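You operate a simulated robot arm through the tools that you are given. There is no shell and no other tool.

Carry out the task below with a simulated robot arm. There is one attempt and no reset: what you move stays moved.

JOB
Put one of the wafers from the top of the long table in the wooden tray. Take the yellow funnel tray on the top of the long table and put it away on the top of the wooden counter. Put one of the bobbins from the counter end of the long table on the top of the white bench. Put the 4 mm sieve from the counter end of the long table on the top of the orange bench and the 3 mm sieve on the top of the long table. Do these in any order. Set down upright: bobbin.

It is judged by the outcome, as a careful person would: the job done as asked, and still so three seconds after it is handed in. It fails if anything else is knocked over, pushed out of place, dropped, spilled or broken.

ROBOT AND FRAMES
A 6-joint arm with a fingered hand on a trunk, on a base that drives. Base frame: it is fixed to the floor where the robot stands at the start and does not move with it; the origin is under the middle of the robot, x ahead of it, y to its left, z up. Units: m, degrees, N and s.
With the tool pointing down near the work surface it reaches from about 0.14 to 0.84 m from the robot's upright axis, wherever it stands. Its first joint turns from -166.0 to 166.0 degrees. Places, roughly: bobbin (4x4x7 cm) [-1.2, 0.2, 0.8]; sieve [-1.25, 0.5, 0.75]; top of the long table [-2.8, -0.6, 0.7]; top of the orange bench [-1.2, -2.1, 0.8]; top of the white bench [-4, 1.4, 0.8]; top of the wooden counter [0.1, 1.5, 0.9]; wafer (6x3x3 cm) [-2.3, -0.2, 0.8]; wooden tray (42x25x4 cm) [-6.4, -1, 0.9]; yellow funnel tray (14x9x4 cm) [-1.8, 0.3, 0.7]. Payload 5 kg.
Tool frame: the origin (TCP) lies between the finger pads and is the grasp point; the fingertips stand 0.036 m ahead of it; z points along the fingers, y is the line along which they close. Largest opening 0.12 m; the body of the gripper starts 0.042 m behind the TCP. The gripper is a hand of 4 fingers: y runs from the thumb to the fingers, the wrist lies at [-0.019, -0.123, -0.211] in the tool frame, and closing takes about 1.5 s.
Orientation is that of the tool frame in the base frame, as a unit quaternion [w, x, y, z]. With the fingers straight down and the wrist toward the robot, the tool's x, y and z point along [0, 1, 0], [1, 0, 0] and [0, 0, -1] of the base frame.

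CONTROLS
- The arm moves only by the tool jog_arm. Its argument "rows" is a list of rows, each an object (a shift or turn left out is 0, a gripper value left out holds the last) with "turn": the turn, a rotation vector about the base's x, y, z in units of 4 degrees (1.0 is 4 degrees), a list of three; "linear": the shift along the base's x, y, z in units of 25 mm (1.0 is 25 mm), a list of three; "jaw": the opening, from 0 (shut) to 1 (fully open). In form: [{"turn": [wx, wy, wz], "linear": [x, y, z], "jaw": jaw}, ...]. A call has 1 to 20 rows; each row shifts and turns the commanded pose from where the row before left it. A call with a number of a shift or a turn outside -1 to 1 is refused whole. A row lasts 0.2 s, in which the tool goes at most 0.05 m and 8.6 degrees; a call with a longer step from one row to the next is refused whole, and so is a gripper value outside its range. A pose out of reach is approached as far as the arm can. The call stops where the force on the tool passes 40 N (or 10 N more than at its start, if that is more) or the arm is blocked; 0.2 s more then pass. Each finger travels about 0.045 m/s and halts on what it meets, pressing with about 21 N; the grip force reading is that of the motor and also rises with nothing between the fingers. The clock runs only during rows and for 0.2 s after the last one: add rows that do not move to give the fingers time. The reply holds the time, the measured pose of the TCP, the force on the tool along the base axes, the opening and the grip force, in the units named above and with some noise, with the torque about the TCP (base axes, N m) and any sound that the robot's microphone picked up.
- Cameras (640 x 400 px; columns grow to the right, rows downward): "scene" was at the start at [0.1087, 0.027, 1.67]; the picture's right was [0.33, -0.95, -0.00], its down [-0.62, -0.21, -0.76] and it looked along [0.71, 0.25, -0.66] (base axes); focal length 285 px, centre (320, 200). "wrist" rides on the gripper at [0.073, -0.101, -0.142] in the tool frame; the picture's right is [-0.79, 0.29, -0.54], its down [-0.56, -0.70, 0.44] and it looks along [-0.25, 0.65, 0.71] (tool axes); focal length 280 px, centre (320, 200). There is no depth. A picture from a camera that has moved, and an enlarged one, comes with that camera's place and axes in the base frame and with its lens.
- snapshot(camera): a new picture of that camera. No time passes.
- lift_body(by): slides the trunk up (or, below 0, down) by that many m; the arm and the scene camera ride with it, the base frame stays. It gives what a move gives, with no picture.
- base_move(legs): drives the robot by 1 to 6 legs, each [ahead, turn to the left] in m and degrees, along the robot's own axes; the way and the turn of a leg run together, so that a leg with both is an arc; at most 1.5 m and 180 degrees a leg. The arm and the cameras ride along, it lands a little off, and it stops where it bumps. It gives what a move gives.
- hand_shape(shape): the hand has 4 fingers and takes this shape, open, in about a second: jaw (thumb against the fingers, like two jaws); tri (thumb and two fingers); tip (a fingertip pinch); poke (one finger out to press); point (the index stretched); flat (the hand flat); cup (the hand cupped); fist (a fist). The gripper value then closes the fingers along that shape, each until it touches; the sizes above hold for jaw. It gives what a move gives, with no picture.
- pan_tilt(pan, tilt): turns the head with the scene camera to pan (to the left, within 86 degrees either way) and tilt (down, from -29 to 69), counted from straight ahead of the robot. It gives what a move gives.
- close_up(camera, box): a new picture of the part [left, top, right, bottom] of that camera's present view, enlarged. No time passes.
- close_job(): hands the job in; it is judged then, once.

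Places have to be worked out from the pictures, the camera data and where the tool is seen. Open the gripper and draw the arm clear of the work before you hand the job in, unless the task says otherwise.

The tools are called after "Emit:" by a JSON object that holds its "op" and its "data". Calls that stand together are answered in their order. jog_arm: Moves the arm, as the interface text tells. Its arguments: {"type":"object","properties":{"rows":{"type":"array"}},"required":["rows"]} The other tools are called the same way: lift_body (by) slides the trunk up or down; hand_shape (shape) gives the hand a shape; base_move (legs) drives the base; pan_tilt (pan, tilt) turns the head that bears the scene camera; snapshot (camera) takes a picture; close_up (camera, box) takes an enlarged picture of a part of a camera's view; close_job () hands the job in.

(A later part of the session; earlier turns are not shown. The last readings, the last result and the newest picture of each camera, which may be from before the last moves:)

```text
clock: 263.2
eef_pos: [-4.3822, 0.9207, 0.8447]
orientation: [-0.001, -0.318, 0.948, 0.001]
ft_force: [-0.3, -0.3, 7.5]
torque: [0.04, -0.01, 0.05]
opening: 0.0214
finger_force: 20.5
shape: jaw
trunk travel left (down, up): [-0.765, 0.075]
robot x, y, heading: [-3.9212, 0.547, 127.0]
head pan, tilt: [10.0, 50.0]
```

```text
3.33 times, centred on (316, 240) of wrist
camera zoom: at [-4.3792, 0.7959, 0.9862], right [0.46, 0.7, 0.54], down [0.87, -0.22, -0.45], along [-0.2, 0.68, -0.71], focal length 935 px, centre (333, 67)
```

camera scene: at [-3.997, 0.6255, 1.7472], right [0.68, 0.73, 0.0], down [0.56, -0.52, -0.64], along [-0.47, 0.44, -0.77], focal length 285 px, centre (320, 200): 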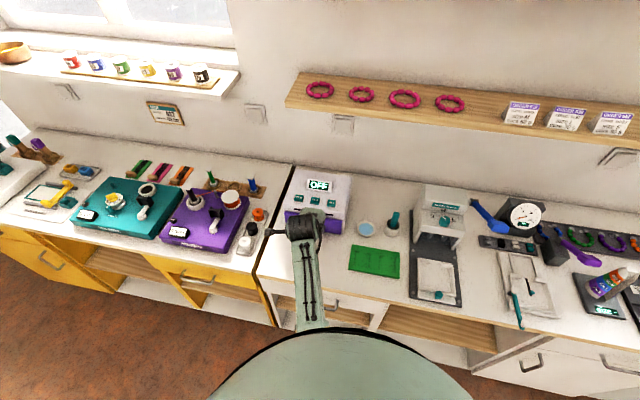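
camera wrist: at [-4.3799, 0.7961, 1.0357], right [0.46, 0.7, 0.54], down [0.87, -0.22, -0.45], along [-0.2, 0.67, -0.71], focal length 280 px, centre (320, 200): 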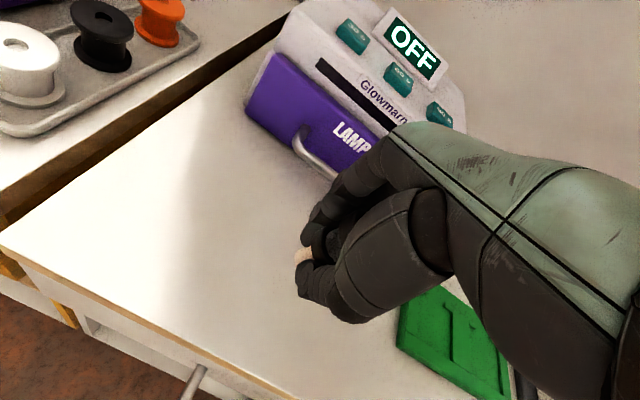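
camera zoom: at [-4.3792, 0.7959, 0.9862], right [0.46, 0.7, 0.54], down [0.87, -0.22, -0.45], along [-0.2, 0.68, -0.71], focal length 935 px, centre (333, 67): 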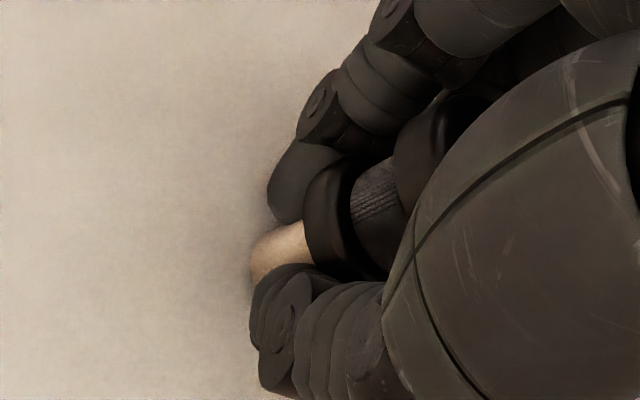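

The foot is resting on the bench with about 7 N. I'll release very slowly to keep it upright.

Emit:
{"op": "jog_arm", "data": {"rows": [{"linear": [0, 0, 0.03]}, {"jaw": 0.2}, {"jaw": 0.23}, {"jaw": 0.26}, {"jaw": 0.29}, {"jaw": 0.32}, {"jaw": 0.36}, {"jaw": 0.4}, {"jaw": 0.45}, {"jaw": 0.5}, {"jaw": 0.55}, {"jaw": 0.6}, {"jaw": 0.6}]}}

Emit:
{"op": "snapshot", "data": {"camera": "wrist"}}

```text
clock: 266.0
eef_pos: [-4.3835, 0.9199, 0.8445]
orientation: [-0.001, -0.318, 0.948, 0.002]
ft_force: [0.2, 0.0, 0.0]
torque: [0.02, 0.01, -0.01]
opening: 0.0717
finger_force: 0.1
shape: jaw
trunk travel left (down, up): [-0.765, 0.075]
robot x, y, heading: [-3.92, 0.5512, 127.1]
head pan, tilt: [10.0, 50.0]
```

```text
taken
camera wrist: at [-4.3794, 0.796, 0.9862], right [0.46, 0.71, 0.54], down [0.87, -0.22, -0.45], along [-0.2, 0.67, -0.71], focal length 280 px, centre (320, 200)
```

wrist: 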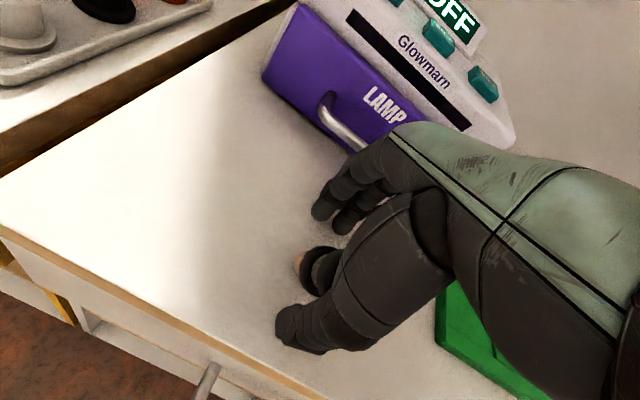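

The bobbin appears to be still standing between the open fingers. I'll raise straight up.

Emit:
{"op": "jog_arm", "data": {"rows": [{"linear": [0, 0, 0.4]}, {"linear": [0, 0, 0.6]}, {"linear": [0, 0, 0.8]}, {"linear": [0, 0, 1]}, {"linear": [0, 0, 1]}, {"linear": [0, 0, 1]}, {"linear": [0, 0, 1]}, {"linear": [0, 0, 1]}, {"linear": [0, 0, 1]}]}}

Emit:
{"op": "snapshot", "data": {"camera": "wrist"}}

```text
clock: 268.0
eef_pos: [-4.3835, 0.9216, 1.0403]
orientation: [0.0, -0.318, 0.948, 0.002]
ft_force: [0.5, 0.3, 0.9]
torque: [0.01, 0.01, 0.03]
opening: 0.0716
finger_force: 0.1
shape: jaw
trunk travel left (down, up): [-0.765, 0.075]
robot x, y, heading: [-3.921, 0.5495, 127.2]
head pan, tilt: [10.0, 50.0]
```

```text
taken
camera wrist: at [-4.3799, 0.7969, 1.1823], right [0.46, 0.71, 0.54], down [0.87, -0.22, -0.45], along [-0.2, 0.67, -0.71], focal length 280 px, centre (320, 200)
```

wrist: 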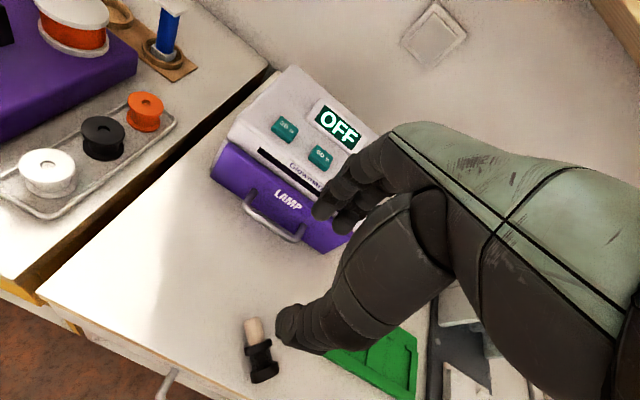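

The bobbin looks like it has tipped over after release. I'll zoom in to see its pose.

Emit:
{"op": "close_up", "data": {"camera": "wrist", "box": [190, 290, 350, 390]}}

Emit:
{"op": "close_up", "data": {"camera": "scene", "box": [230, 160, 390, 300]}}

```text
4.00 times, centred on (270, 340) of wrist
camera zoom: at [-4.3799, 0.7969, 1.1823], right [0.46, 0.71, 0.54], down [0.87, -0.22, -0.45], along [-0.2, 0.67, -0.71], focal length 1122 px, centre (520, -360)
```

zoom: 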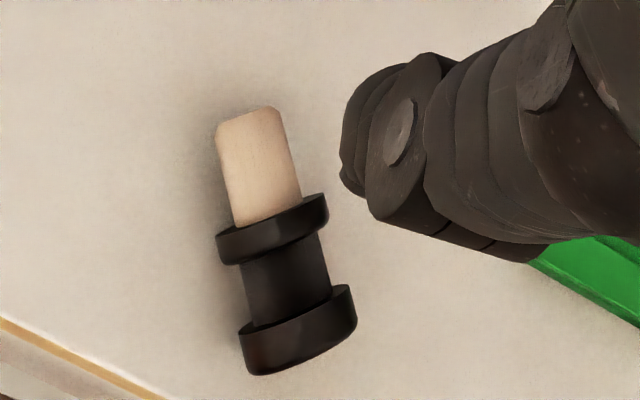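

```text
2.86 times, centred on (310, 230) of scene
camera zoom: at [-3.9966, 0.6252, 1.7472], right [0.68, 0.73, 0.0], down [0.56, -0.52, -0.64], along [-0.47, 0.44, -0.77], focal length 813 px, centre (349, 114)
```

zoom: 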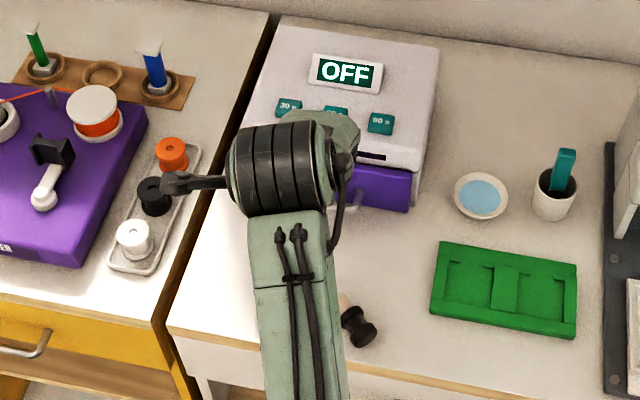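

The bobbin tipped over during release and lies near the front edge; I must re-grasp it and stand it up. To understand the tipping, I'll compare the free hand at the same opening with the gripped image.

Emit:
{"op": "jog_arm", "data": {"rows": [{"linear": [0, 0, 0.4], "jaw": 0.4}, {"jaw": 0.178}, {"jaw": 0.178}, {"jaw": 0.178}, {"jaw": 0.178}, {"jaw": 0.178}]}}

Emit:
{"op": "close_up", "data": {"camera": "wrist", "box": [220, 180, 412, 300]}}

```text
clock: 269.4
eef_pos: [-4.3842, 0.921, 1.0504]
orientation: [-0.001, -0.318, 0.948, 0.001]
ft_force: [-0.1, -0.3, 0.7]
torque: [-0.01, 0.0, 0.05]
opening: 0.022
finger_force: 0.0
shape: jaw
trunk travel left (down, up): [-0.765, 0.075]
robot x, y, heading: [-3.9218, 0.5544, 127.0]
head pan, tilt: [10.0, 50.0]
```

```text
3.33 times, centred on (316, 240) of wrist
camera zoom: at [-4.3794, 0.7965, 1.1921], right [0.46, 0.7, 0.54], down [0.87, -0.22, -0.45], along [-0.2, 0.67, -0.71], focal length 935 px, centre (333, 67)
```

zoom: 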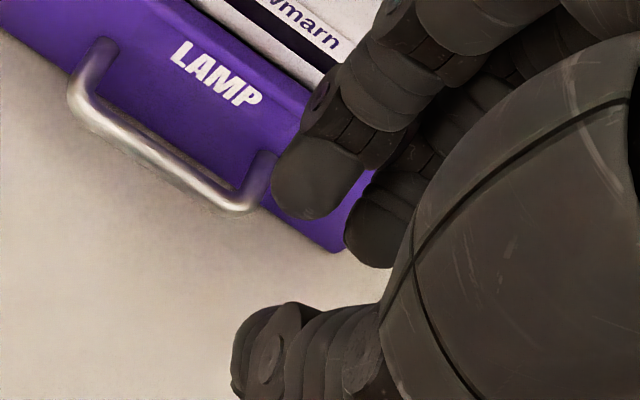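

Both digits were unevenly loaded, and slow incremental opening let the fingers push it over; next time I'll open in one quick command. To stand it up I need the hand nearly horizontal, so I'll first test in free air whether that orientation is reachable: yaw +88° now.

Emit:
{"op": "jog_arm", "data": {"rows": [{"linear": [0.3, -0.3, 0.8], "jaw": 0.6}, {"linear": [0.3, -0.3, 0.8]}, {"turn": [0, 0, 1]}, {"turn": [0, 0, 1]}, {"turn": [0, 0, 1]}, {"turn": [0, 0, 1]}, {"turn": [0, 0, 1]}, {"turn": [0, 0, 1]}, {"turn": [0, 0, 1]}, {"turn": [0, 0, 1]}, {"turn": [0, 0, 1]}, {"turn": [0, 0, 1]}, {"turn": [0, 0, 1]}, {"turn": [0, 0, 1]}, {"turn": [0, 0, 1]}, {"turn": [0, 0, 1]}, {"turn": [0, 0, 1]}, {"turn": [0, 0, 1]}, {"turn": [0, 0, 1]}, {"turn": [0, 0, 1]}]}}

Emit:
{"op": "snapshot", "data": {"camera": "scene"}}

```text
clock: 273.6
eef_pos: [-4.3677, 0.9068, 1.0897]
orientation: [0.002, 0.815, -0.579, 0.0]
ft_force: [-0.7, -0.4, 0.0]
torque: [0.01, -0.01, -0.02]
opening: 0.0715
finger_force: 0.0
shape: jaw
trunk travel left (down, up): [-0.765, 0.075]
robot x, y, heading: [-3.9206, 0.5459, 127.1]
head pan, tilt: [10.0, 50.0]
```

```text
taken
camera scene: at [-3.9967, 0.6255, 1.7472], right [0.68, 0.73, 0.0], down [0.56, -0.52, -0.64], along [-0.47, 0.44, -0.77], focal length 285 px, centre (320, 200)
```

scene: 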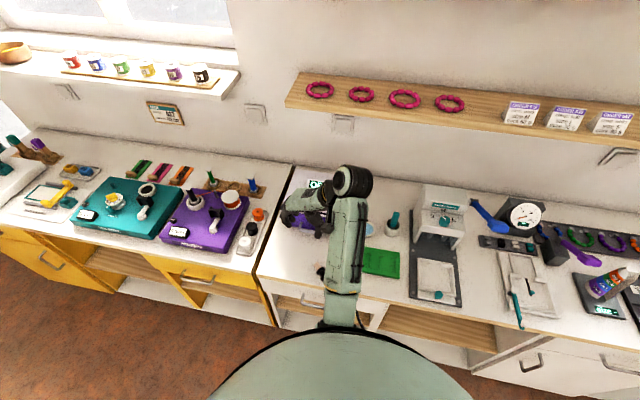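

The yaw is reachable. Now I'll test pitching the hand forward about the robot's right axis toward near-horizontal.

Emit:
{"op": "jog_arm", "data": {"rows": [{"turn": [0, 0, 1]}, {"turn": [0, 0, 1]}, {"turn": [0, 0, 1]}, {"turn": [0, 0, 1]}, {"turn": [0.799, 0.602, 0]}, {"turn": [0.799, 0.602, 0]}, {"turn": [0.799, 0.602, 0]}, {"turn": [0.799, 0.602, 0]}, {"turn": [0.799, 0.602, 0]}, {"turn": [0.799, 0.602, 0]}, {"turn": [0.799, 0.602, 0]}, {"turn": [0.799, 0.602, 0]}, {"turn": [0.799, 0.602, 0]}, {"turn": [0.799, 0.602, 0]}]}}

Emit:
{"op": "snapshot", "data": {"camera": "scene"}}

Emit:
{"op": "snapshot", "data": {"camera": "wrist"}}

```text
clock: 276.6
eef_pos: [-4.3733, 0.9058, 1.0844]
orientation: [-0.147, 0.834, -0.432, -0.311]
ft_force: [0.1, -0.5, 0.3]
torque: [0.0, 0.0, -0.01]
opening: 0.0716
finger_force: 0.0
shape: jaw
out of reach, approached as far as the arm can: row 4
trunk travel left (down, up): [-0.765, 0.075]
robot x, y, heading: [-3.9232, 0.5482, 126.9]
head pan, tilt: [10.0, 50.0]
```

```text
taken
camera scene: at [-3.9959, 0.6246, 1.7473], right [0.68, 0.73, 0.0], down [0.56, -0.52, -0.64], along [-0.47, 0.44, -0.77], focal length 285 px, centre (320, 200)
```

scene: 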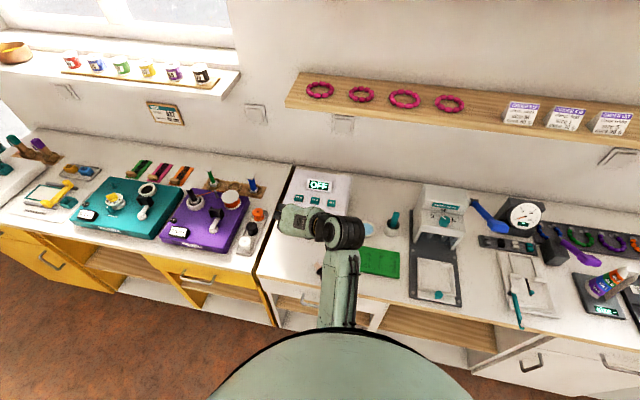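

```text
taken
camera wrist: at [-4.2036, 0.8458, 1.1428], right [-0.37, 0.05, 0.93], down [0.15, 0.99, 0.01], along [-0.92, 0.14, -0.37], focal length 280 px, centre (320, 200)
```

wrist: 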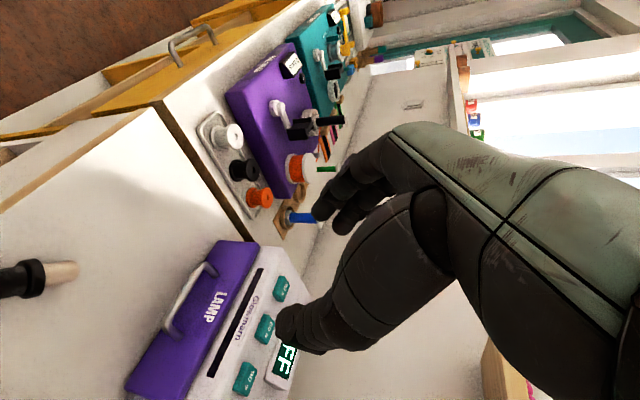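

Pitching works so far (40°). I'll continue 30° more to test the full placing orientation.

Emit:
{"op": "jog_arm", "data": {"rows": [{"turn": [0.799, 0.602, 0]}, {"turn": [0.799, 0.602, 0]}, {"turn": [0.799, 0.602, 0]}, {"turn": [0.799, 0.602, 0]}, {"turn": [0.799, 0.602, 0]}, {"turn": [0.799, 0.602, 0]}, {"turn": [0.799, 0.602, 0]}, {"turn": [0.4, 0.3, 0]}]}}

Emit:
{"op": "snapshot", "data": {"camera": "scene"}}

Emit:
{"op": "snapshot", "data": {"camera": "wrist"}}

```text
clock: 278.4
eef_pos: [-4.3729, 0.9067, 1.0838]
orientation: [-0.247, 0.726, -0.377, -0.519]
ft_force: [-1.3, 0.7, -0.4]
torque: [0.02, 0.0, 0.02]
opening: 0.0715
finger_force: 0.1
shape: jaw
trunk travel left (down, up): [-0.765, 0.075]
robot x, y, heading: [-3.9186, 0.5505, 127.0]
head pan, tilt: [10.0, 50.0]
```

```text
taken
camera scene: at [-3.9964, 0.6252, 1.7472], right [0.68, 0.73, 0.0], down [0.56, -0.52, -0.64], along [-0.47, 0.44, -0.77], focal length 285 px, centre (320, 200)
```

scene: 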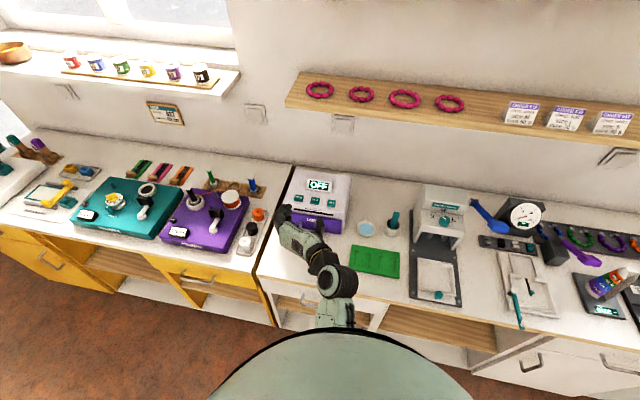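

```text
taken
camera wrist: at [-4.1975, 0.8392, 1.0599], right [-0.06, -0.35, 0.94], down [0.21, 0.91, 0.35], along [-0.98, 0.22, 0.01], focal length 280 px, centre (320, 200)
```

wrist: 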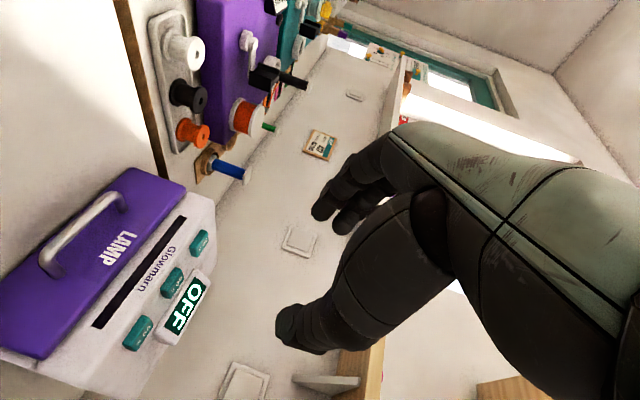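

The near-horizontal placing orientation is reachable. Now I'll go back to vertical, then yaw the other way to line up with the lying bobbin.

Emit:
{"op": "jog_arm", "data": {"rows": [{"turn": [-0.799, -0.602, 0]}, {"turn": [-0.799, -0.602, 0]}, {"turn": [-0.799, -0.602, 0]}, {"turn": [-0.799, -0.602, 0]}, {"turn": [-0.799, -0.602, 0]}, {"turn": [-0.799, -0.602, 0]}, {"turn": [-0.799, -0.602, 0]}, {"turn": [-0.799, -0.602, 0]}, {"turn": [-0.799, -0.602, 0]}, {"turn": [-0.799, -0.602, 0]}, {"turn": [-0.799, -0.602, 0]}, {"turn": [-0.799, -0.602, 0]}, {"turn": [-0.799, -0.602, 0]}, {"turn": [-0.799, -0.602, 0]}, {"turn": [-0.799, -0.602, 0]}, {"turn": [-0.799, -0.602, 0]}, {"turn": [-0.799, -0.602, 0]}, {"turn": [-0.4, -0.3, 0]}]}}

Emit:
{"op": "jog_arm", "data": {"rows": [{"turn": [0, 0, -1]}, {"turn": [0, 0, -1]}, {"turn": [0, 0, -1]}, {"turn": [0, 0, -1]}, {"turn": [0, 0, -1]}, {"turn": [0, 0, -1]}, {"turn": [0, 0, -1]}, {"turn": [0, 0, -1]}, {"turn": [0, 0, -1]}, {"turn": [0, 0, -1]}, {"turn": [0, 0, -1]}, {"turn": [0, 0, -1]}, {"turn": [0, 0, -1]}, {"turn": [0, 0, -1]}, {"turn": [0, 0, -1]}, {"turn": [0, 0, -1]}, {"turn": [0, 0, -1]}, {"turn": [0, 0, -1]}, {"turn": [0, 0, -1]}, {"turn": [0, 0, -1]}]}}

Emit:
{"op": "jog_arm", "data": {"rows": [{"turn": [0, 0, -1]}, {"turn": [0, 0, -1]}, {"turn": [0, 0, -1]}, {"turn": [0, 0, -1]}, {"turn": [0, 0, -1]}, {"turn": [0, 0, -1]}, {"turn": [0, 0, -1]}, {"turn": [0, 0, -1]}, {"turn": [0, 0, -1]}, {"turn": [0, 0, -1]}, {"turn": [0, 0, -1]}, {"turn": [0, 0, -1]}, {"turn": [0, 0, -1]}]}}

Emit:
{"op": "snapshot", "data": {"camera": "wrist"}}

Emit:
{"op": "snapshot", "data": {"camera": "scene"}}

```text
clock: 282.2
eef_pos: [-4.3736, 0.9062, 1.0831]
orientation: [0.002, 0.887, -0.461, -0.002]
ft_force: [-0.6, 0.5, 0.3]
torque: [0.01, 0.01, -0.01]
opening: 0.0717
finger_force: 0.1
shape: jaw
trunk travel left (down, up): [-0.765, 0.075]
robot x, y, heading: [-3.9205, 0.5511, 127.0]
head pan, tilt: [10.0, 50.0]
```

```text
clock: 286.4
eef_pos: [-4.3722, 0.9058, 1.0834]
orientation: [-0.001, -0.384, 0.923, 0.001]
ft_force: [-0.1, 0.2, -0.7]
torque: [0.01, -0.05, 0.0]
opening: 0.0715
finger_force: 0.0
shape: jaw
trunk travel left (down, up): [-0.765, 0.075]
robot x, y, heading: [-3.9239, 0.55, 127.3]
head pan, tilt: [10.0, 50.0]
```

```text
clock: 289.2
eef_pos: [-4.3729, 0.9056, 1.0846]
orientation: [0.0, 0.061, 0.998, 0.002]
ft_force: [0.0, -0.4, -0.3]
torque: [0.02, -0.02, 0.0]
opening: 0.0715
finger_force: 0.0
shape: jaw
trunk travel left (down, up): [-0.765, 0.075]
robot x, y, heading: [-3.9204, 0.5479, 127.3]
head pan, tilt: [10.0, 50.0]
```

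```text
taken
camera wrist: at [-4.4578, 0.8137, 1.2251], right [0.82, 0.19, 0.54], down [0.47, -0.76, -0.45], along [0.33, 0.62, -0.71], focal length 280 px, centre (320, 200)
```

wrist: 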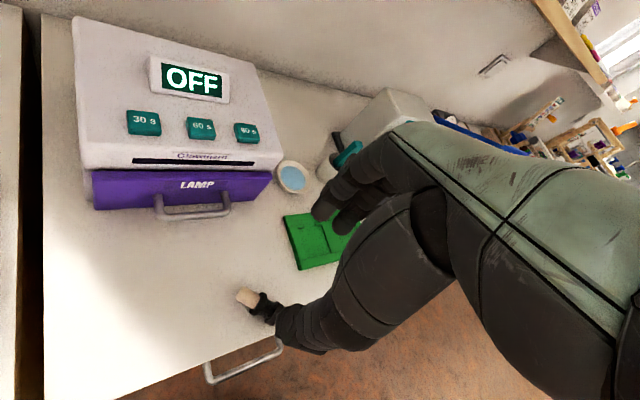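

```text
taken
camera scene: at [-3.9969, 0.6252, 1.7472], right [0.68, 0.73, 0.0], down [0.56, -0.52, -0.64], along [-0.47, 0.44, -0.77], focal length 285 px, centre (320, 200)
```

scene: 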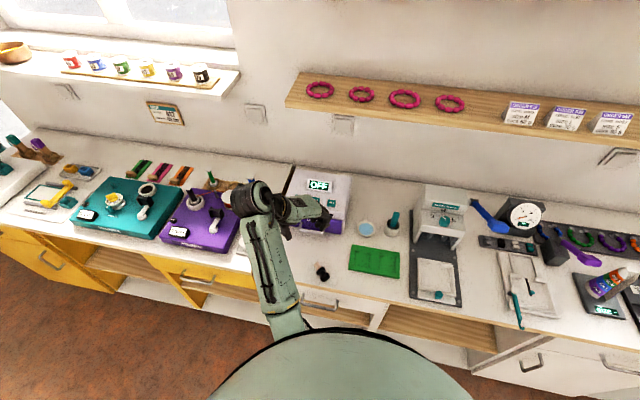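

The hand is now yawed near the right angle. I'll zoom with both cameras to fix the bobbin's exact lying position.

Emit:
{"op": "close_up", "data": {"camera": "scene", "box": [290, 250, 354, 290]}}

Emit:
{"op": "close_up", "data": {"camera": "wrist", "box": [210, 270, 306, 330]}}

```text
10.00 times, centred on (322, 270) of scene
camera zoom: at [-3.9969, 0.6252, 1.7472], right [0.68, 0.73, 0.0], down [0.56, -0.52, -0.64], along [-0.47, 0.44, -0.77], focal length 2847 px, centre (300, -500)
```

zoom: 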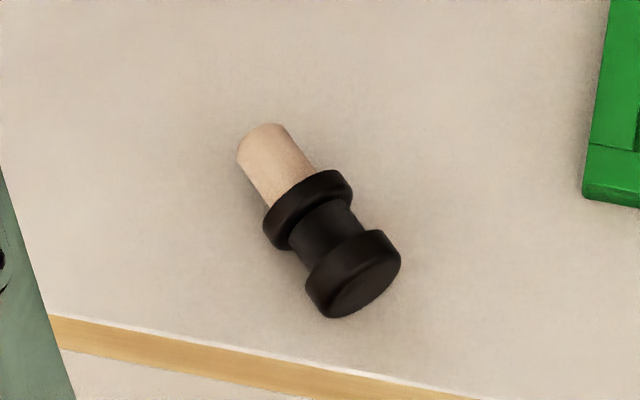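

```text
6.67 times, centred on (258, 300) of wrist
camera zoom: at [-4.4578, 0.8137, 1.2251], right [0.82, 0.19, 0.54], down [0.47, -0.76, -0.45], along [0.33, 0.62, -0.71], focal length 1869 px, centre (733, -467)
```

zoom: 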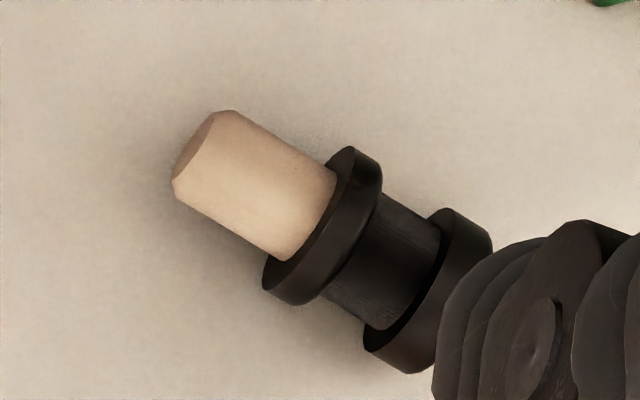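

The bobbin's foot end is at about (-4.357, 0.943) with the cap pointing at -10°. I'll move above it, aligned to close across it, and tilt the hand 25° toward the cap side.

Emit:
{"op": "jog_arm", "data": {"rows": [{"linear": [0.423, 0.155, -0.486], "turn": [0.155, 0.88, -0.107]}, {"linear": [0.423, 0.155, -0.486], "turn": [0.155, 0.88, -0.107]}, {"linear": [0.423, 0.155, -0.486], "turn": [0.155, 0.88, -0.107]}, {"linear": [0.423, 0.155, -0.486], "turn": [0.155, 0.88, -0.107]}, {"linear": [0.423, 0.155, -0.486], "turn": [0.155, 0.88, -0.107]}, {"linear": [0.423, 0.155, -0.486], "turn": [0.155, 0.88, -0.107]}, {"linear": [0.423, 0.155, -0.486], "turn": [0.155, 0.88, -0.107]}, {}]}}

Emit:
{"op": "snapshot", "data": {"camera": "wrist"}}

Emit:
{"op": "snapshot", "data": {"camera": "scene"}}

```text
clock: 291.0
eef_pos: [-4.2978, 0.9344, 0.9961]
orientation: [-0.216, 0.086, 0.972, 0.026]
ft_force: [-0.9, 0.2, 0.4]
torque: [0.03, -0.05, -0.02]
opening: 0.0716
finger_force: 0.1
shape: jaw
trunk travel left (down, up): [-0.765, 0.075]
robot x, y, heading: [-3.9192, 0.5519, 127.0]
head pan, tilt: [10.0, 50.0]
```

```text
taken
camera wrist: at [-4.3212, 0.8324, 1.1539], right [0.98, 0.11, 0.16], down [0.19, -0.74, -0.65], along [0.04, 0.67, -0.74], focal length 280 px, centre (320, 200)
```

wrist: 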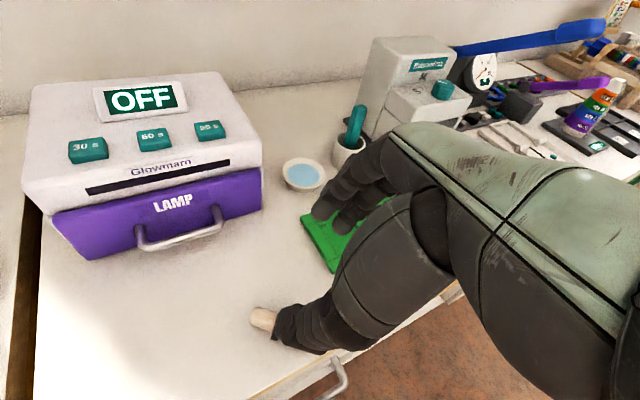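

```text
taken
camera scene: at [-3.9973, 0.6254, 1.7472], right [0.68, 0.73, 0.0], down [0.56, -0.52, -0.64], along [-0.47, 0.44, -0.77], focal length 285 px, centre (320, 200)
```

scene: 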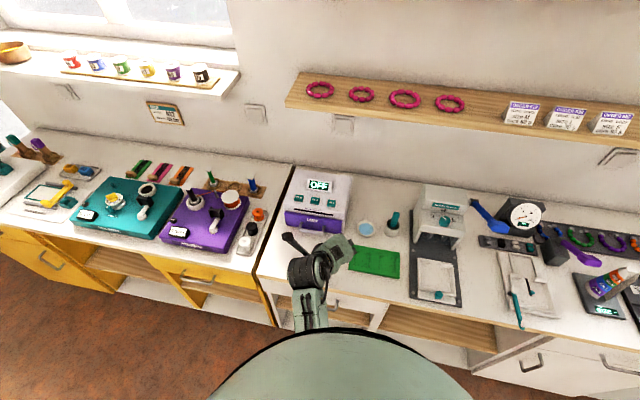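

The prediction matches the view (foot end at 253, 315). I'll descend to z≈0.89 and check.

Emit:
{"op": "jog_arm", "data": {"rows": [{"linear": [-0.05, -0.07, -1]}, {"linear": [0, 0, -1]}, {"linear": [0, 0, -1]}, {"linear": [0, 0, -1]}, {}]}}

Emit:
{"op": "snapshot", "data": {"camera": "wrist"}}

```text
clock: 292.2
eef_pos: [-4.2994, 0.9302, 0.8979]
orientation: [-0.215, 0.085, 0.972, 0.027]
ft_force: [1.0, -0.1, 0.2]
torque: [0.04, -0.02, -0.03]
opening: 0.0718
finger_force: 0.1
shape: jaw
trunk travel left (down, up): [-0.765, 0.075]
robot x, y, heading: [-3.9207, 0.5503, 127.0]
head pan, tilt: [10.0, 50.0]
```

```text
taken
camera wrist: at [-4.3234, 0.8293, 1.0563], right [0.98, 0.11, 0.16], down [0.19, -0.74, -0.65], along [0.04, 0.67, -0.74], focal length 280 px, centre (320, 200)
```

wrist: 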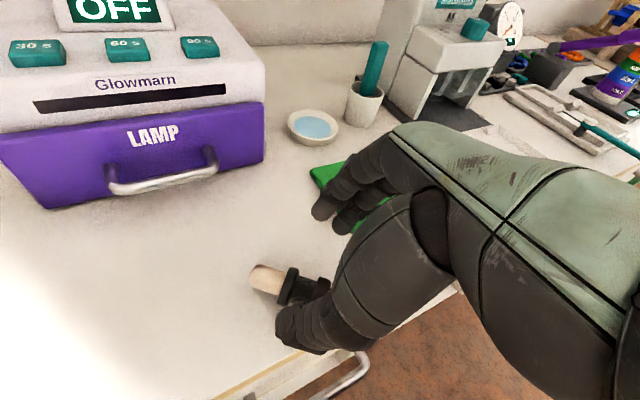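

The bobbin is between thumb and fingers. I'll lower the rest of the way in small steps, watching for fingertip contact.

Emit:
{"op": "jog_arm", "data": {"rows": [{"linear": [0.02, 0.12, -0.8]}, {"linear": [0, 0, -0.6]}, {"linear": [0, 0, -0.4]}, {"linear": [0, 0, -0.15]}, {"linear": [0, 0, -0.1]}, {}]}}

Emit:
{"op": "snapshot", "data": {"camera": "wrist"}}

```text
clock: 293.6
eef_pos: [-4.298, 0.9348, 0.8472]
orientation: [-0.216, 0.085, 0.972, 0.026]
ft_force: [-0.1, 0.6, 0.0]
torque: [0.01, -0.01, -0.03]
opening: 0.0717
finger_force: 0.1
shape: jaw
trunk travel left (down, up): [-0.765, 0.075]
robot x, y, heading: [-3.9192, 0.5478, 126.9]
head pan, tilt: [10.0, 50.0]
```

```text
taken
camera wrist: at [-4.3224, 0.8334, 1.0048], right [0.98, 0.11, 0.16], down [0.19, -0.74, -0.65], along [0.04, 0.67, -0.74], focal length 280 px, centre (320, 200)
```

wrist: 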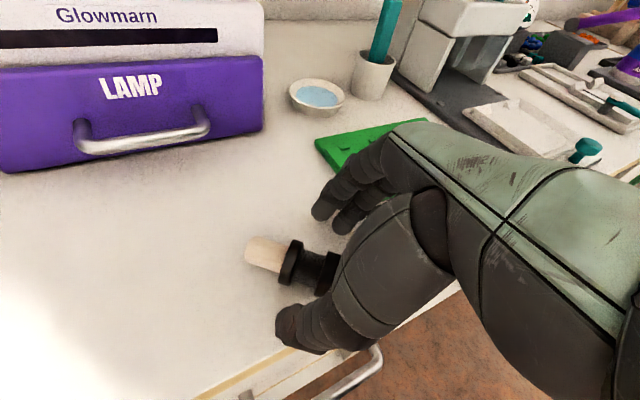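

There's no contact yet and the bobbin lies between the digits. I'll lower a few more millimetres.

Emit:
{"op": "jog_arm", "data": {"rows": [{"linear": [0, 0, -0.1]}, {"linear": [0, 0, -0.1]}, {}]}}

```text
clock: 294.4
eef_pos: [-4.2984, 0.935, 0.8445]
orientation: [-0.216, 0.084, 0.972, 0.029]
ft_force: [3.7, 0.2, 17.6]
torque: [0.72, -0.74, -0.21]
opening: 0.0714
finger_force: 0.0
shape: jaw
trunk travel left (down, up): [-0.765, 0.075]
robot x, y, heading: [-3.9192, 0.547, 127.1]
head pan, tilt: [10.0, 50.0]
```

The lower fingertip touches the bench, so I'll raise 4 mm and close on the bobbin.

Emit:
{"op": "jog_arm", "data": {"rows": [{"linear": [0, 0, 0.18]}, {}, {"jaw": 0}, {"jaw": 0}, {"jaw": 0}, {"jaw": 0}, {"jaw": 0}, {"jaw": 0}, {"jaw": 0}]}}

Emit:
{"op": "snapshot", "data": {"camera": "wrist"}}

```text
clock: 296.4
eef_pos: [-4.2987, 0.9349, 0.8462]
orientation: [-0.215, 0.085, 0.972, 0.026]
ft_force: [-0.6, -0.3, 0.0]
torque: [0.02, 0.0, -0.02]
opening: 0.021
finger_force: 21.2
shape: jaw
trunk travel left (down, up): [-0.765, 0.075]
robot x, y, heading: [-3.9209, 0.5533, 127.2]
head pan, tilt: [10.0, 50.0]
```

```text
taken
camera wrist: at [-4.3226, 0.8337, 1.0039], right [0.98, 0.11, 0.16], down [0.19, -0.74, -0.65], along [0.04, 0.67, -0.74], focal length 280 px, centre (320, 200)
```

wrist: 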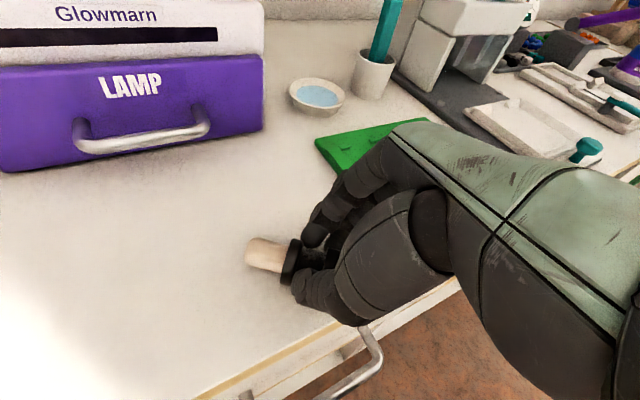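

It's gripped. I'll lift and check its angle in the hand.

Emit:
{"op": "jog_arm", "data": {"rows": [{"linear": [0, 0, 0.4]}, {"linear": [0, 0, 0.8]}, {"linear": [0, 0, 1]}, {"linear": [0, 0, 1]}, {"linear": [0, 0, 1]}, {"linear": [0, 0, 1]}, {}]}}

Emit:
{"op": "close_up", "data": {"camera": "wrist", "box": [220, 180, 412, 300]}}

Emit:
{"op": "close_up", "data": {"camera": "scene", "box": [260, 200, 420, 300]}}

```text
clock: 298.0
eef_pos: [-4.2996, 0.9322, 0.9754]
orientation: [-0.215, 0.084, 0.973, 0.027]
ft_force: [0.3, -0.2, 0.0]
torque: [0.02, -0.02, 0.01]
opening: 0.0208
finger_force: 21.1
shape: jaw
trunk travel left (down, up): [-0.765, 0.075]
robot x, y, heading: [-3.9185, 0.5491, 127.4]
head pan, tilt: [10.0, 50.0]
```

```text
3.33 times, centred on (316, 240) of wrist
camera zoom: at [-4.3231, 0.8314, 1.1338], right [0.98, 0.12, 0.16], down [0.19, -0.74, -0.65], along [0.04, 0.67, -0.74], focal length 935 px, centre (333, 67)
```

zoom: 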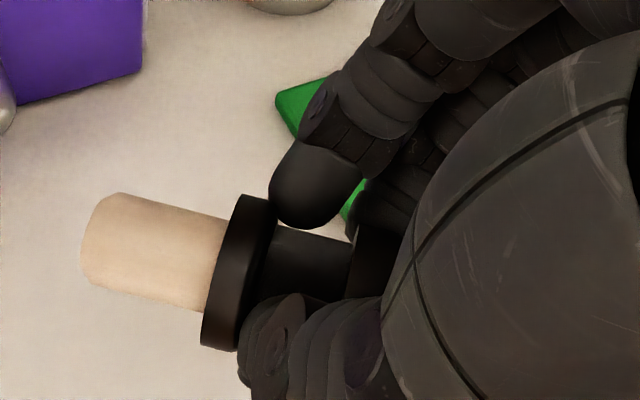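

```text
4.00 times, centred on (340, 250) of scene
camera zoom: at [-3.9964, 0.6252, 1.7472], right [0.68, 0.73, 0.0], down [0.56, -0.52, -0.64], along [-0.47, 0.44, -0.77], focal length 1139 px, centre (240, 0)
```

zoom: 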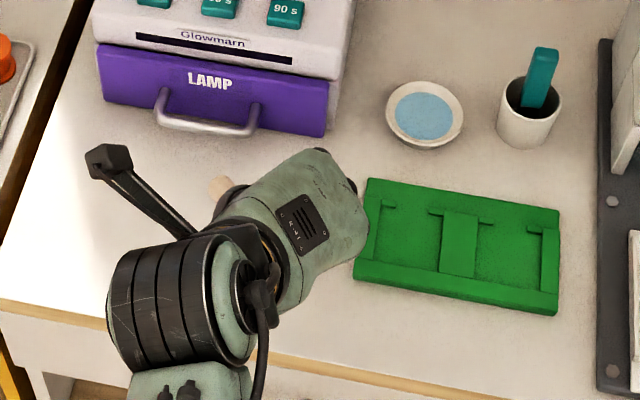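

The bobbin is held. Next I'll bring the hand back to vertical while moving to the tested location, then yaw so the hand points away from me.

Emit:
{"op": "jog_arm", "data": {"rows": [{"linear": [-0.4, -0.15, 0.6], "turn": [-0.155, -0.88, 0]}, {"linear": [-0.4, -0.15, 0.6], "turn": [-0.155, -0.88, 0]}, {"linear": [-0.4, -0.15, 0.6], "turn": [-0.155, -0.88, 0]}, {"linear": [-0.4, -0.15, 0.6], "turn": [-0.155, -0.88, 0]}, {"linear": [-0.4, -0.15, 0.6], "turn": [-0.155, -0.88, 0]}, {"linear": [-0.4, -0.15, 0.6], "turn": [-0.155, -0.88, 0]}, {"linear": [-0.4, -0.15, 0.6], "turn": [-0.155, -0.88, 0]}, {"turn": [0, 0, 1]}, {"turn": [0, 0, 1]}, {"turn": [0, 0, 1]}, {"turn": [0, 0, 1]}, {"turn": [0, 0, 1]}, {"turn": [0, 0, 1]}, {"turn": [0, 0, 1]}, {"turn": [0, 0, 1]}, {"turn": [0, 0, 1]}, {"turn": [0, 0, 1]}]}}

Emit:
{"op": "jog_arm", "data": {"rows": [{"turn": [0, 0, 1]}, {"turn": [0, 0, 1]}, {"turn": [0, 0, 1]}, {"turn": [0, 0, 1]}, {"turn": [0, 0, 1]}, {"turn": [0, 0, 1]}, {"turn": [0, 0, 1]}, {"turn": [0, 0, 1]}, {"turn": [0, 0, 1]}, {"turn": [0, 0, 1]}, {"turn": [0, 0, 1]}, {"turn": [0, 0, 1]}, {"turn": [0, 0, 1]}, {"turn": [0, 0, 1]}, {"turn": [0, 0, 1]}, {"turn": [0, 0, 1]}, {"turn": [0, 0, 1]}, {"turn": [0, 0, 1]}, {"turn": [0, 0, 1]}, {"turn": [0, 0, 1]}]}}

```text
clock: 301.6
eef_pos: [-4.3692, 0.9088, 1.0806]
orientation: [-0.003, -0.261, 0.965, 0.006]
ft_force: [0.5, -0.1, -0.8]
torque: [0.0, 0.03, 0.02]
opening: 0.0203
finger_force: 20.8
shape: jaw
trunk travel left (down, up): [-0.765, 0.075]
robot x, y, heading: [-3.9239, 0.5461, 126.9]
head pan, tilt: [10.0, 50.0]
```

```text
clock: 305.8
eef_pos: [-4.3701, 0.9087, 1.0808]
orientation: [0.007, 0.82, -0.572, -0.004]
ft_force: [-0.7, 0.5, -0.2]
torque: [0.0, 0.02, 0.0]
opening: 0.0202
finger_force: 20.6
shape: jaw
trunk travel left (down, up): [-0.765, 0.075]
robot x, y, heading: [-3.9189, 0.5471, 127.1]
head pan, tilt: [10.0, 50.0]
```

Now a bit more yaw and then pitch forward 65° about the right axis to bring the bobbin upright.

Emit:
{"op": "jog_arm", "data": {"rows": [{"turn": [0, 0, 1]}, {"turn": [0, 0, 1]}, {"turn": [0.883, 0.469, 0]}, {"turn": [0.883, 0.469, 0]}, {"turn": [0.883, 0.469, 0]}, {"turn": [0.883, 0.469, 0]}, {"turn": [0.883, 0.469, 0]}, {"turn": [0.883, 0.469, 0]}, {"turn": [0.883, 0.469, 0]}, {"turn": [0.883, 0.469, 0]}, {"turn": [0.883, 0.469, 0]}, {"turn": [0.883, 0.469, 0]}, {"turn": [0.883, 0.469, 0]}, {"turn": [0.883, 0.469, 0]}, {"turn": [0.883, 0.469, 0]}, {"turn": [0.883, 0.469, 0]}, {"turn": [0.883, 0.469, 0]}, {"turn": [0.883, 0.469, 0]}]}}

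Emit:
{"op": "snapshot", "data": {"camera": "scene"}}

Emit:
{"op": "snapshot", "data": {"camera": "wrist"}}

```text
clock: 309.6
eef_pos: [-4.3684, 0.9072, 1.0798]
orientation: [-0.268, 0.73, -0.432, -0.457]
ft_force: [0.5, -0.1, -0.6]
torque: [0.01, 0.01, 0.02]
opening: 0.0203
finger_force: 21.3
shape: jaw
trunk travel left (down, up): [-0.765, 0.075]
robot x, y, heading: [-3.9212, 0.5478, 126.9]
head pan, tilt: [10.0, 50.0]
```

```text
taken
camera scene: at [-3.9962, 0.6248, 1.7473], right [0.68, 0.73, 0.0], down [0.56, -0.52, -0.64], along [-0.47, 0.44, -0.77], focal length 285 px, centre (320, 200)
```

scene: 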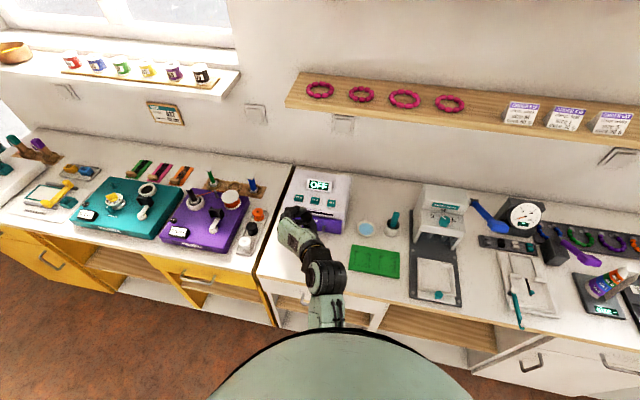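

```text
taken
camera wrist: at [-4.2033, 0.8168, 1.0771], right [-0.18, -0.26, 0.95], down [0.3, 0.9, 0.31], along [-0.94, 0.34, -0.08], focal length 280 px, centre (320, 200)
```

wrist: 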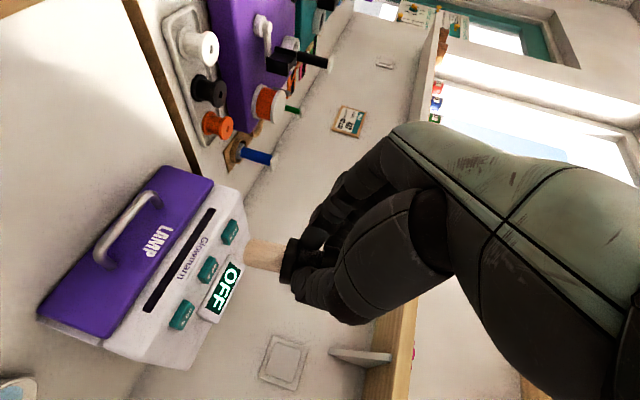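

The bobbin is now roughly upright. I'll zoom in to measure its verticality against the camera axes.

Emit:
{"op": "close_up", "data": {"camera": "wrist", "box": [220, 200, 364, 290]}}

Emit:
{"op": "close_up", "data": {"camera": "scene", "box": [260, 190, 340, 240]}}

```text
4.44 times, centred on (292, 245) of wrist
camera zoom: at [-4.2033, 0.8168, 1.0771], right [-0.18, -0.26, 0.95], down [0.3, 0.9, 0.31], along [-0.94, 0.34, -0.08], focal length 1246 px, centre (444, 0)
```

zoom: 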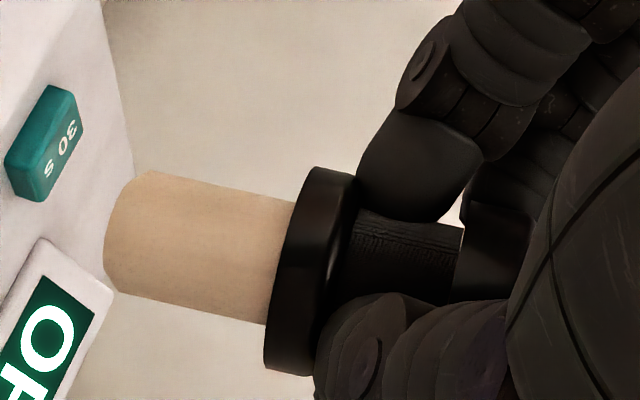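

```text
8.00 times, centred on (300, 215) of scene
camera zoom: at [-3.9962, 0.6248, 1.7473], right [0.68, 0.73, 0.0], down [0.56, -0.52, -0.64], along [-0.47, 0.44, -0.77], focal length 2278 px, centre (480, 80)
```

zoom: 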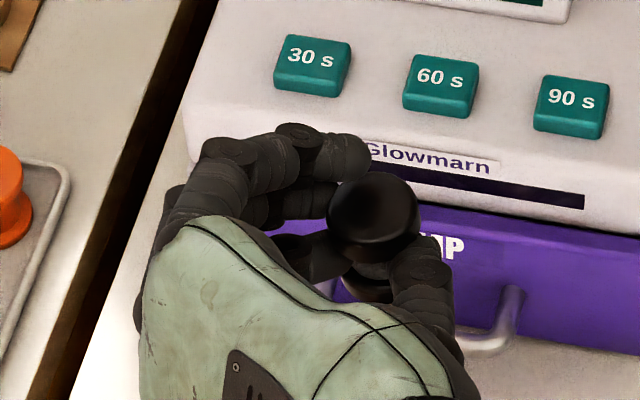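

The foot leans outward about 13° (it sagged in the grip), so I'll pitch the hand back by about 13° and re-measure.

Emit:
{"op": "jog_arm", "data": {"rows": [{"turn": [-0.883, -0.469, 0]}, {"turn": [-0.883, -0.469, 0]}, {"turn": [-0.883, -0.469, 0]}, {"turn": [-0.22, -0.117, 0]}, {}]}}

Emit:
{"op": "close_up", "data": {"camera": "wrist", "box": [220, 200, 364, 290]}}

Emit:
{"op": "snapshot", "data": {"camera": "wrist"}}

```text
clock: 310.8
eef_pos: [-4.3694, 0.9084, 1.0807]
orientation: [-0.216, 0.777, -0.461, -0.371]
ft_force: [0.4, -1.2, 0.6]
torque: [-0.02, -0.03, -0.01]
opening: 0.0203
finger_force: 20.9
shape: jaw
trunk travel left (down, up): [-0.765, 0.075]
robot x, y, heading: [-3.9176, 0.5517, 127.2]
head pan, tilt: [10.0, 50.0]
```

```text
4.44 times, centred on (292, 245) of wrist
camera zoom: at [-4.2049, 0.8201, 1.1134], right [-0.28, -0.07, 0.96], down [0.28, 0.95, 0.15], along [-0.92, 0.31, -0.25], focal length 1246 px, centre (444, 0)
```

zoom: 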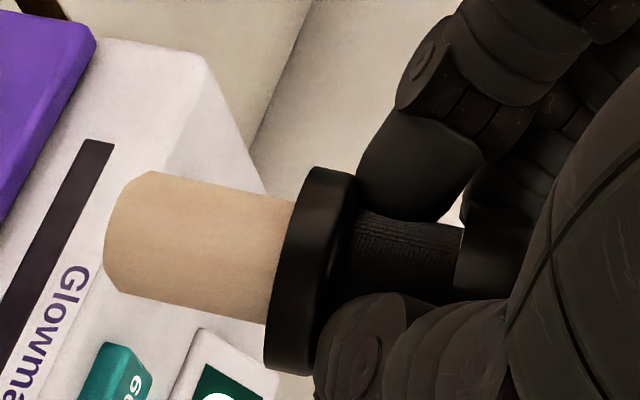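

```text
taken
camera wrist: at [-4.2049, 0.8201, 1.1134], right [-0.28, -0.07, 0.96], down [0.28, 0.95, 0.15], along [-0.92, 0.31, -0.25], focal length 280 px, centre (320, 200)
```

wrist: 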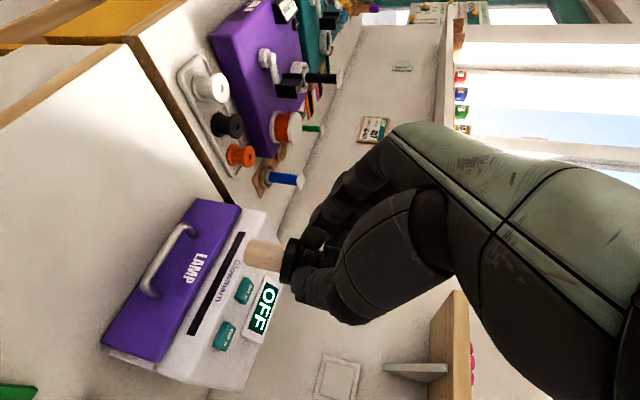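

Now both the axis direction and the foot ellipse match a vertical bobbin within about 2°. I'll position over the free patch and descend.

Emit:
{"op": "jog_arm", "data": {"rows": [{"linear": [-0.36, -0.1, 0]}, {"linear": [-0.36, -0.1, -0.5]}, {"linear": [0, 0, -1]}, {"linear": [0, 0, -1]}, {"linear": [0, 0, -1]}, {"linear": [0, 0, -1]}, {"linear": [0, 0, -1]}, {"linear": [0, 0, -1]}, {"linear": [0, 0, -0.8]}, {}]}}

Emit:
{"op": "snapshot", "data": {"camera": "wrist"}}

Emit:
{"op": "snapshot", "data": {"camera": "scene"}}

```text
clock: 313.0
eef_pos: [-4.3866, 0.9038, 0.9009]
orientation: [-0.216, 0.776, -0.461, -0.372]
ft_force: [-0.4, -0.4, -0.4]
torque: [0.0, 0.01, -0.01]
opening: 0.0201
finger_force: 21.5
shape: jaw
trunk travel left (down, up): [-0.765, 0.075]
robot x, y, heading: [-3.921, 0.5489, 127.1]
head pan, tilt: [10.0, 50.0]
```

```text
taken
camera wrist: at [-4.2229, 0.8162, 0.9327], right [-0.28, -0.07, 0.96], down [0.28, 0.95, 0.15], along [-0.92, 0.31, -0.25], focal length 280 px, centre (320, 200)
```

wrist: 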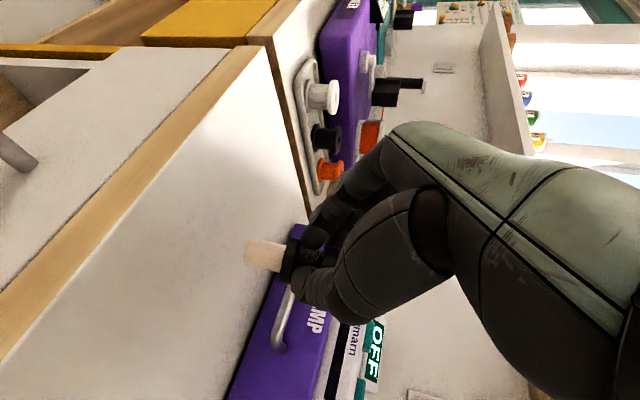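

```text
taken
camera scene: at [-3.9965, 0.6252, 1.7472], right [0.68, 0.73, 0.0], down [0.56, -0.52, -0.64], along [-0.47, 0.44, -0.77], focal length 285 px, centre (320, 200)
```

scene: 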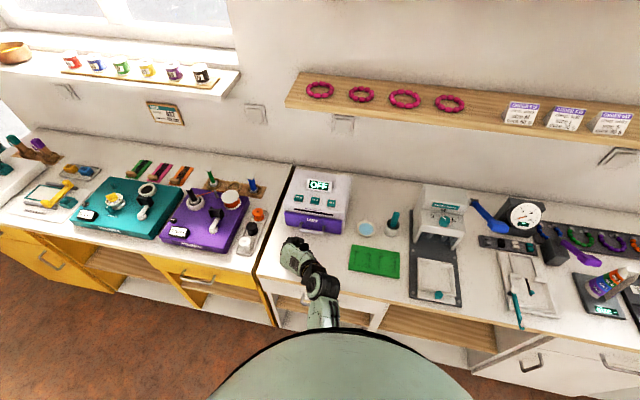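

The bobbin is over the free area with the foot pointing down. I'll lower in small steps until the foot touches.

Emit:
{"op": "jog_arm", "data": {"rows": [{"linear": [0, 0, -0.6]}, {"linear": [0, 0, -0.4]}, {"linear": [0, 0, -0.2]}, {"linear": [0, 0, -0.1]}, {"linear": [0, 0, -0.1]}, {}]}}

Emit:
{"op": "close_up", "data": {"camera": "wrist", "box": [200, 190, 376, 300]}}

```text
clock: 314.4
eef_pos: [-4.3862, 0.9024, 0.8663]
orientation: [-0.217, 0.775, -0.46, -0.375]
ft_force: [-2.3, -2.5, 16.8]
torque: [0.14, 0.3, 0.09]
opening: 0.0205
finger_force: 21.7
shape: jaw
trunk travel left (down, up): [-0.765, 0.075]
robot x, y, heading: [-3.9254, 0.5481, 127.4]
head pan, tilt: [10.0, 50.0]
```

```text
3.64 times, centred on (288, 245) of wrist
camera zoom: at [-4.2229, 0.8143, 0.8977], right [-0.28, -0.07, 0.96], down [0.28, 0.95, 0.15], along [-0.92, 0.31, -0.24], focal length 1020 px, centre (436, 36)
```

zoom: 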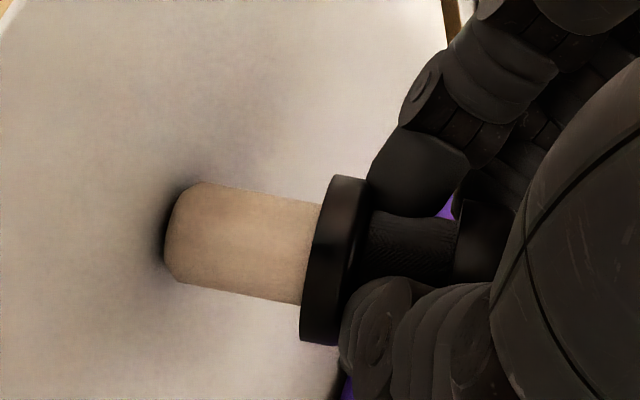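

The foot is in contact, and the torque shows the contact is centred under the bobbin axis (flat). I'll ease the load slightly and release in one quick command.

Emit:
{"op": "jog_arm", "data": {"rows": [{"linear": [0, 0, 0.04]}, {}]}}

Emit:
{"op": "jog_arm", "data": {"rows": [{"jaw": 0.75}, {"jaw": 0.75}, {"jaw": 0.75}, {"jaw": 0.75}, {"jaw": 0.75}, {"jaw": 0.75}]}}

Emit:
{"op": "snapshot", "data": {"camera": "wrist"}}

```text
clock: 315.0
eef_pos: [-4.3861, 0.9013, 0.8671]
orientation: [-0.217, 0.775, -0.461, -0.374]
ft_force: [-2.4, -2.6, 17.7]
torque: [0.22, 0.41, 0.05]
opening: 0.0209
finger_force: 20.5
shape: jaw
trunk travel left (down, up): [-0.765, 0.075]
robot x, y, heading: [-3.9214, 0.5459, 127.3]
head pan, tilt: [10.0, 50.0]
```

```text
clock: 316.4
eef_pos: [-4.3876, 0.9022, 0.8649]
orientation: [-0.216, 0.776, -0.461, -0.372]
ft_force: [0.2, -0.6, -0.3]
torque: [-0.05, 0.01, 0.02]
opening: 0.0899
finger_force: 0.1
shape: jaw
trunk travel left (down, up): [-0.765, 0.075]
robot x, y, heading: [-3.9204, 0.5501, 127.2]
head pan, tilt: [10.0, 50.0]
```

```text
taken
camera wrist: at [-4.2229, 0.8143, 0.8968], right [-0.28, -0.07, 0.96], down [0.28, 0.95, 0.15], along [-0.92, 0.31, -0.25], focal length 280 px, centre (320, 200)
```

wrist: 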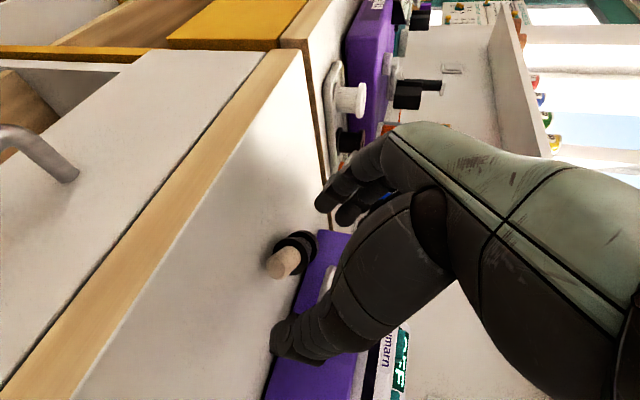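

The bobbin's appearance changed, so I'll zoom to see whether it is standing.

Emit:
{"op": "close_up", "data": {"camera": "wrist", "box": [230, 200, 374, 290]}}

Emit:
{"op": "close_up", "data": {"camera": "scene", "box": [250, 220, 346, 280]}}

```text
4.44 times, centred on (302, 245) of wrist
camera zoom: at [-4.2229, 0.8143, 0.8968], right [-0.28, -0.07, 0.96], down [0.28, 0.95, 0.15], along [-0.92, 0.31, -0.25], focal length 1246 px, centre (400, 0)
```

zoom: 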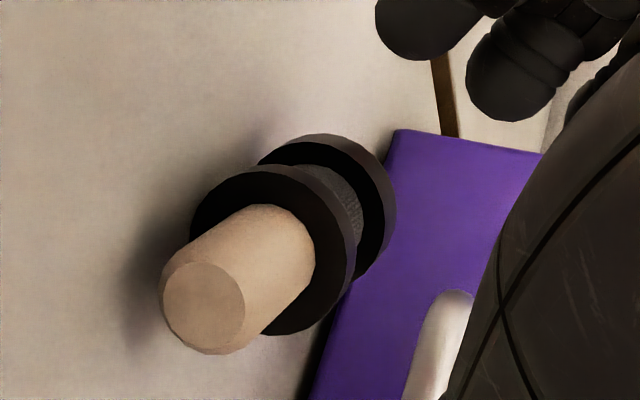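

```text
6.67 times, centred on (298, 250) of scene
camera zoom: at [-3.9964, 0.6252, 1.7472], right [0.68, 0.73, 0.0], down [0.56, -0.52, -0.64], along [-0.47, 0.44, -0.77], focal length 1898 px, centre (467, -133)
```

zoom: 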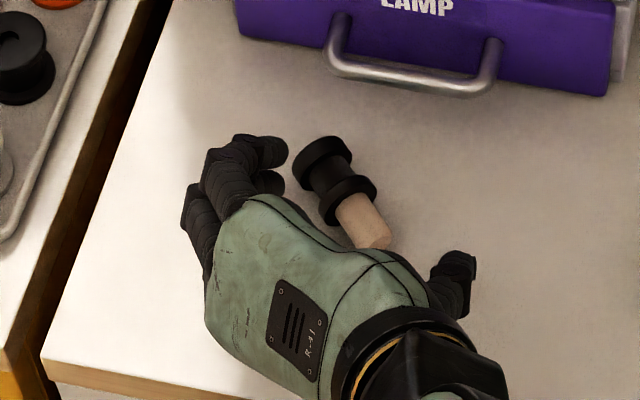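

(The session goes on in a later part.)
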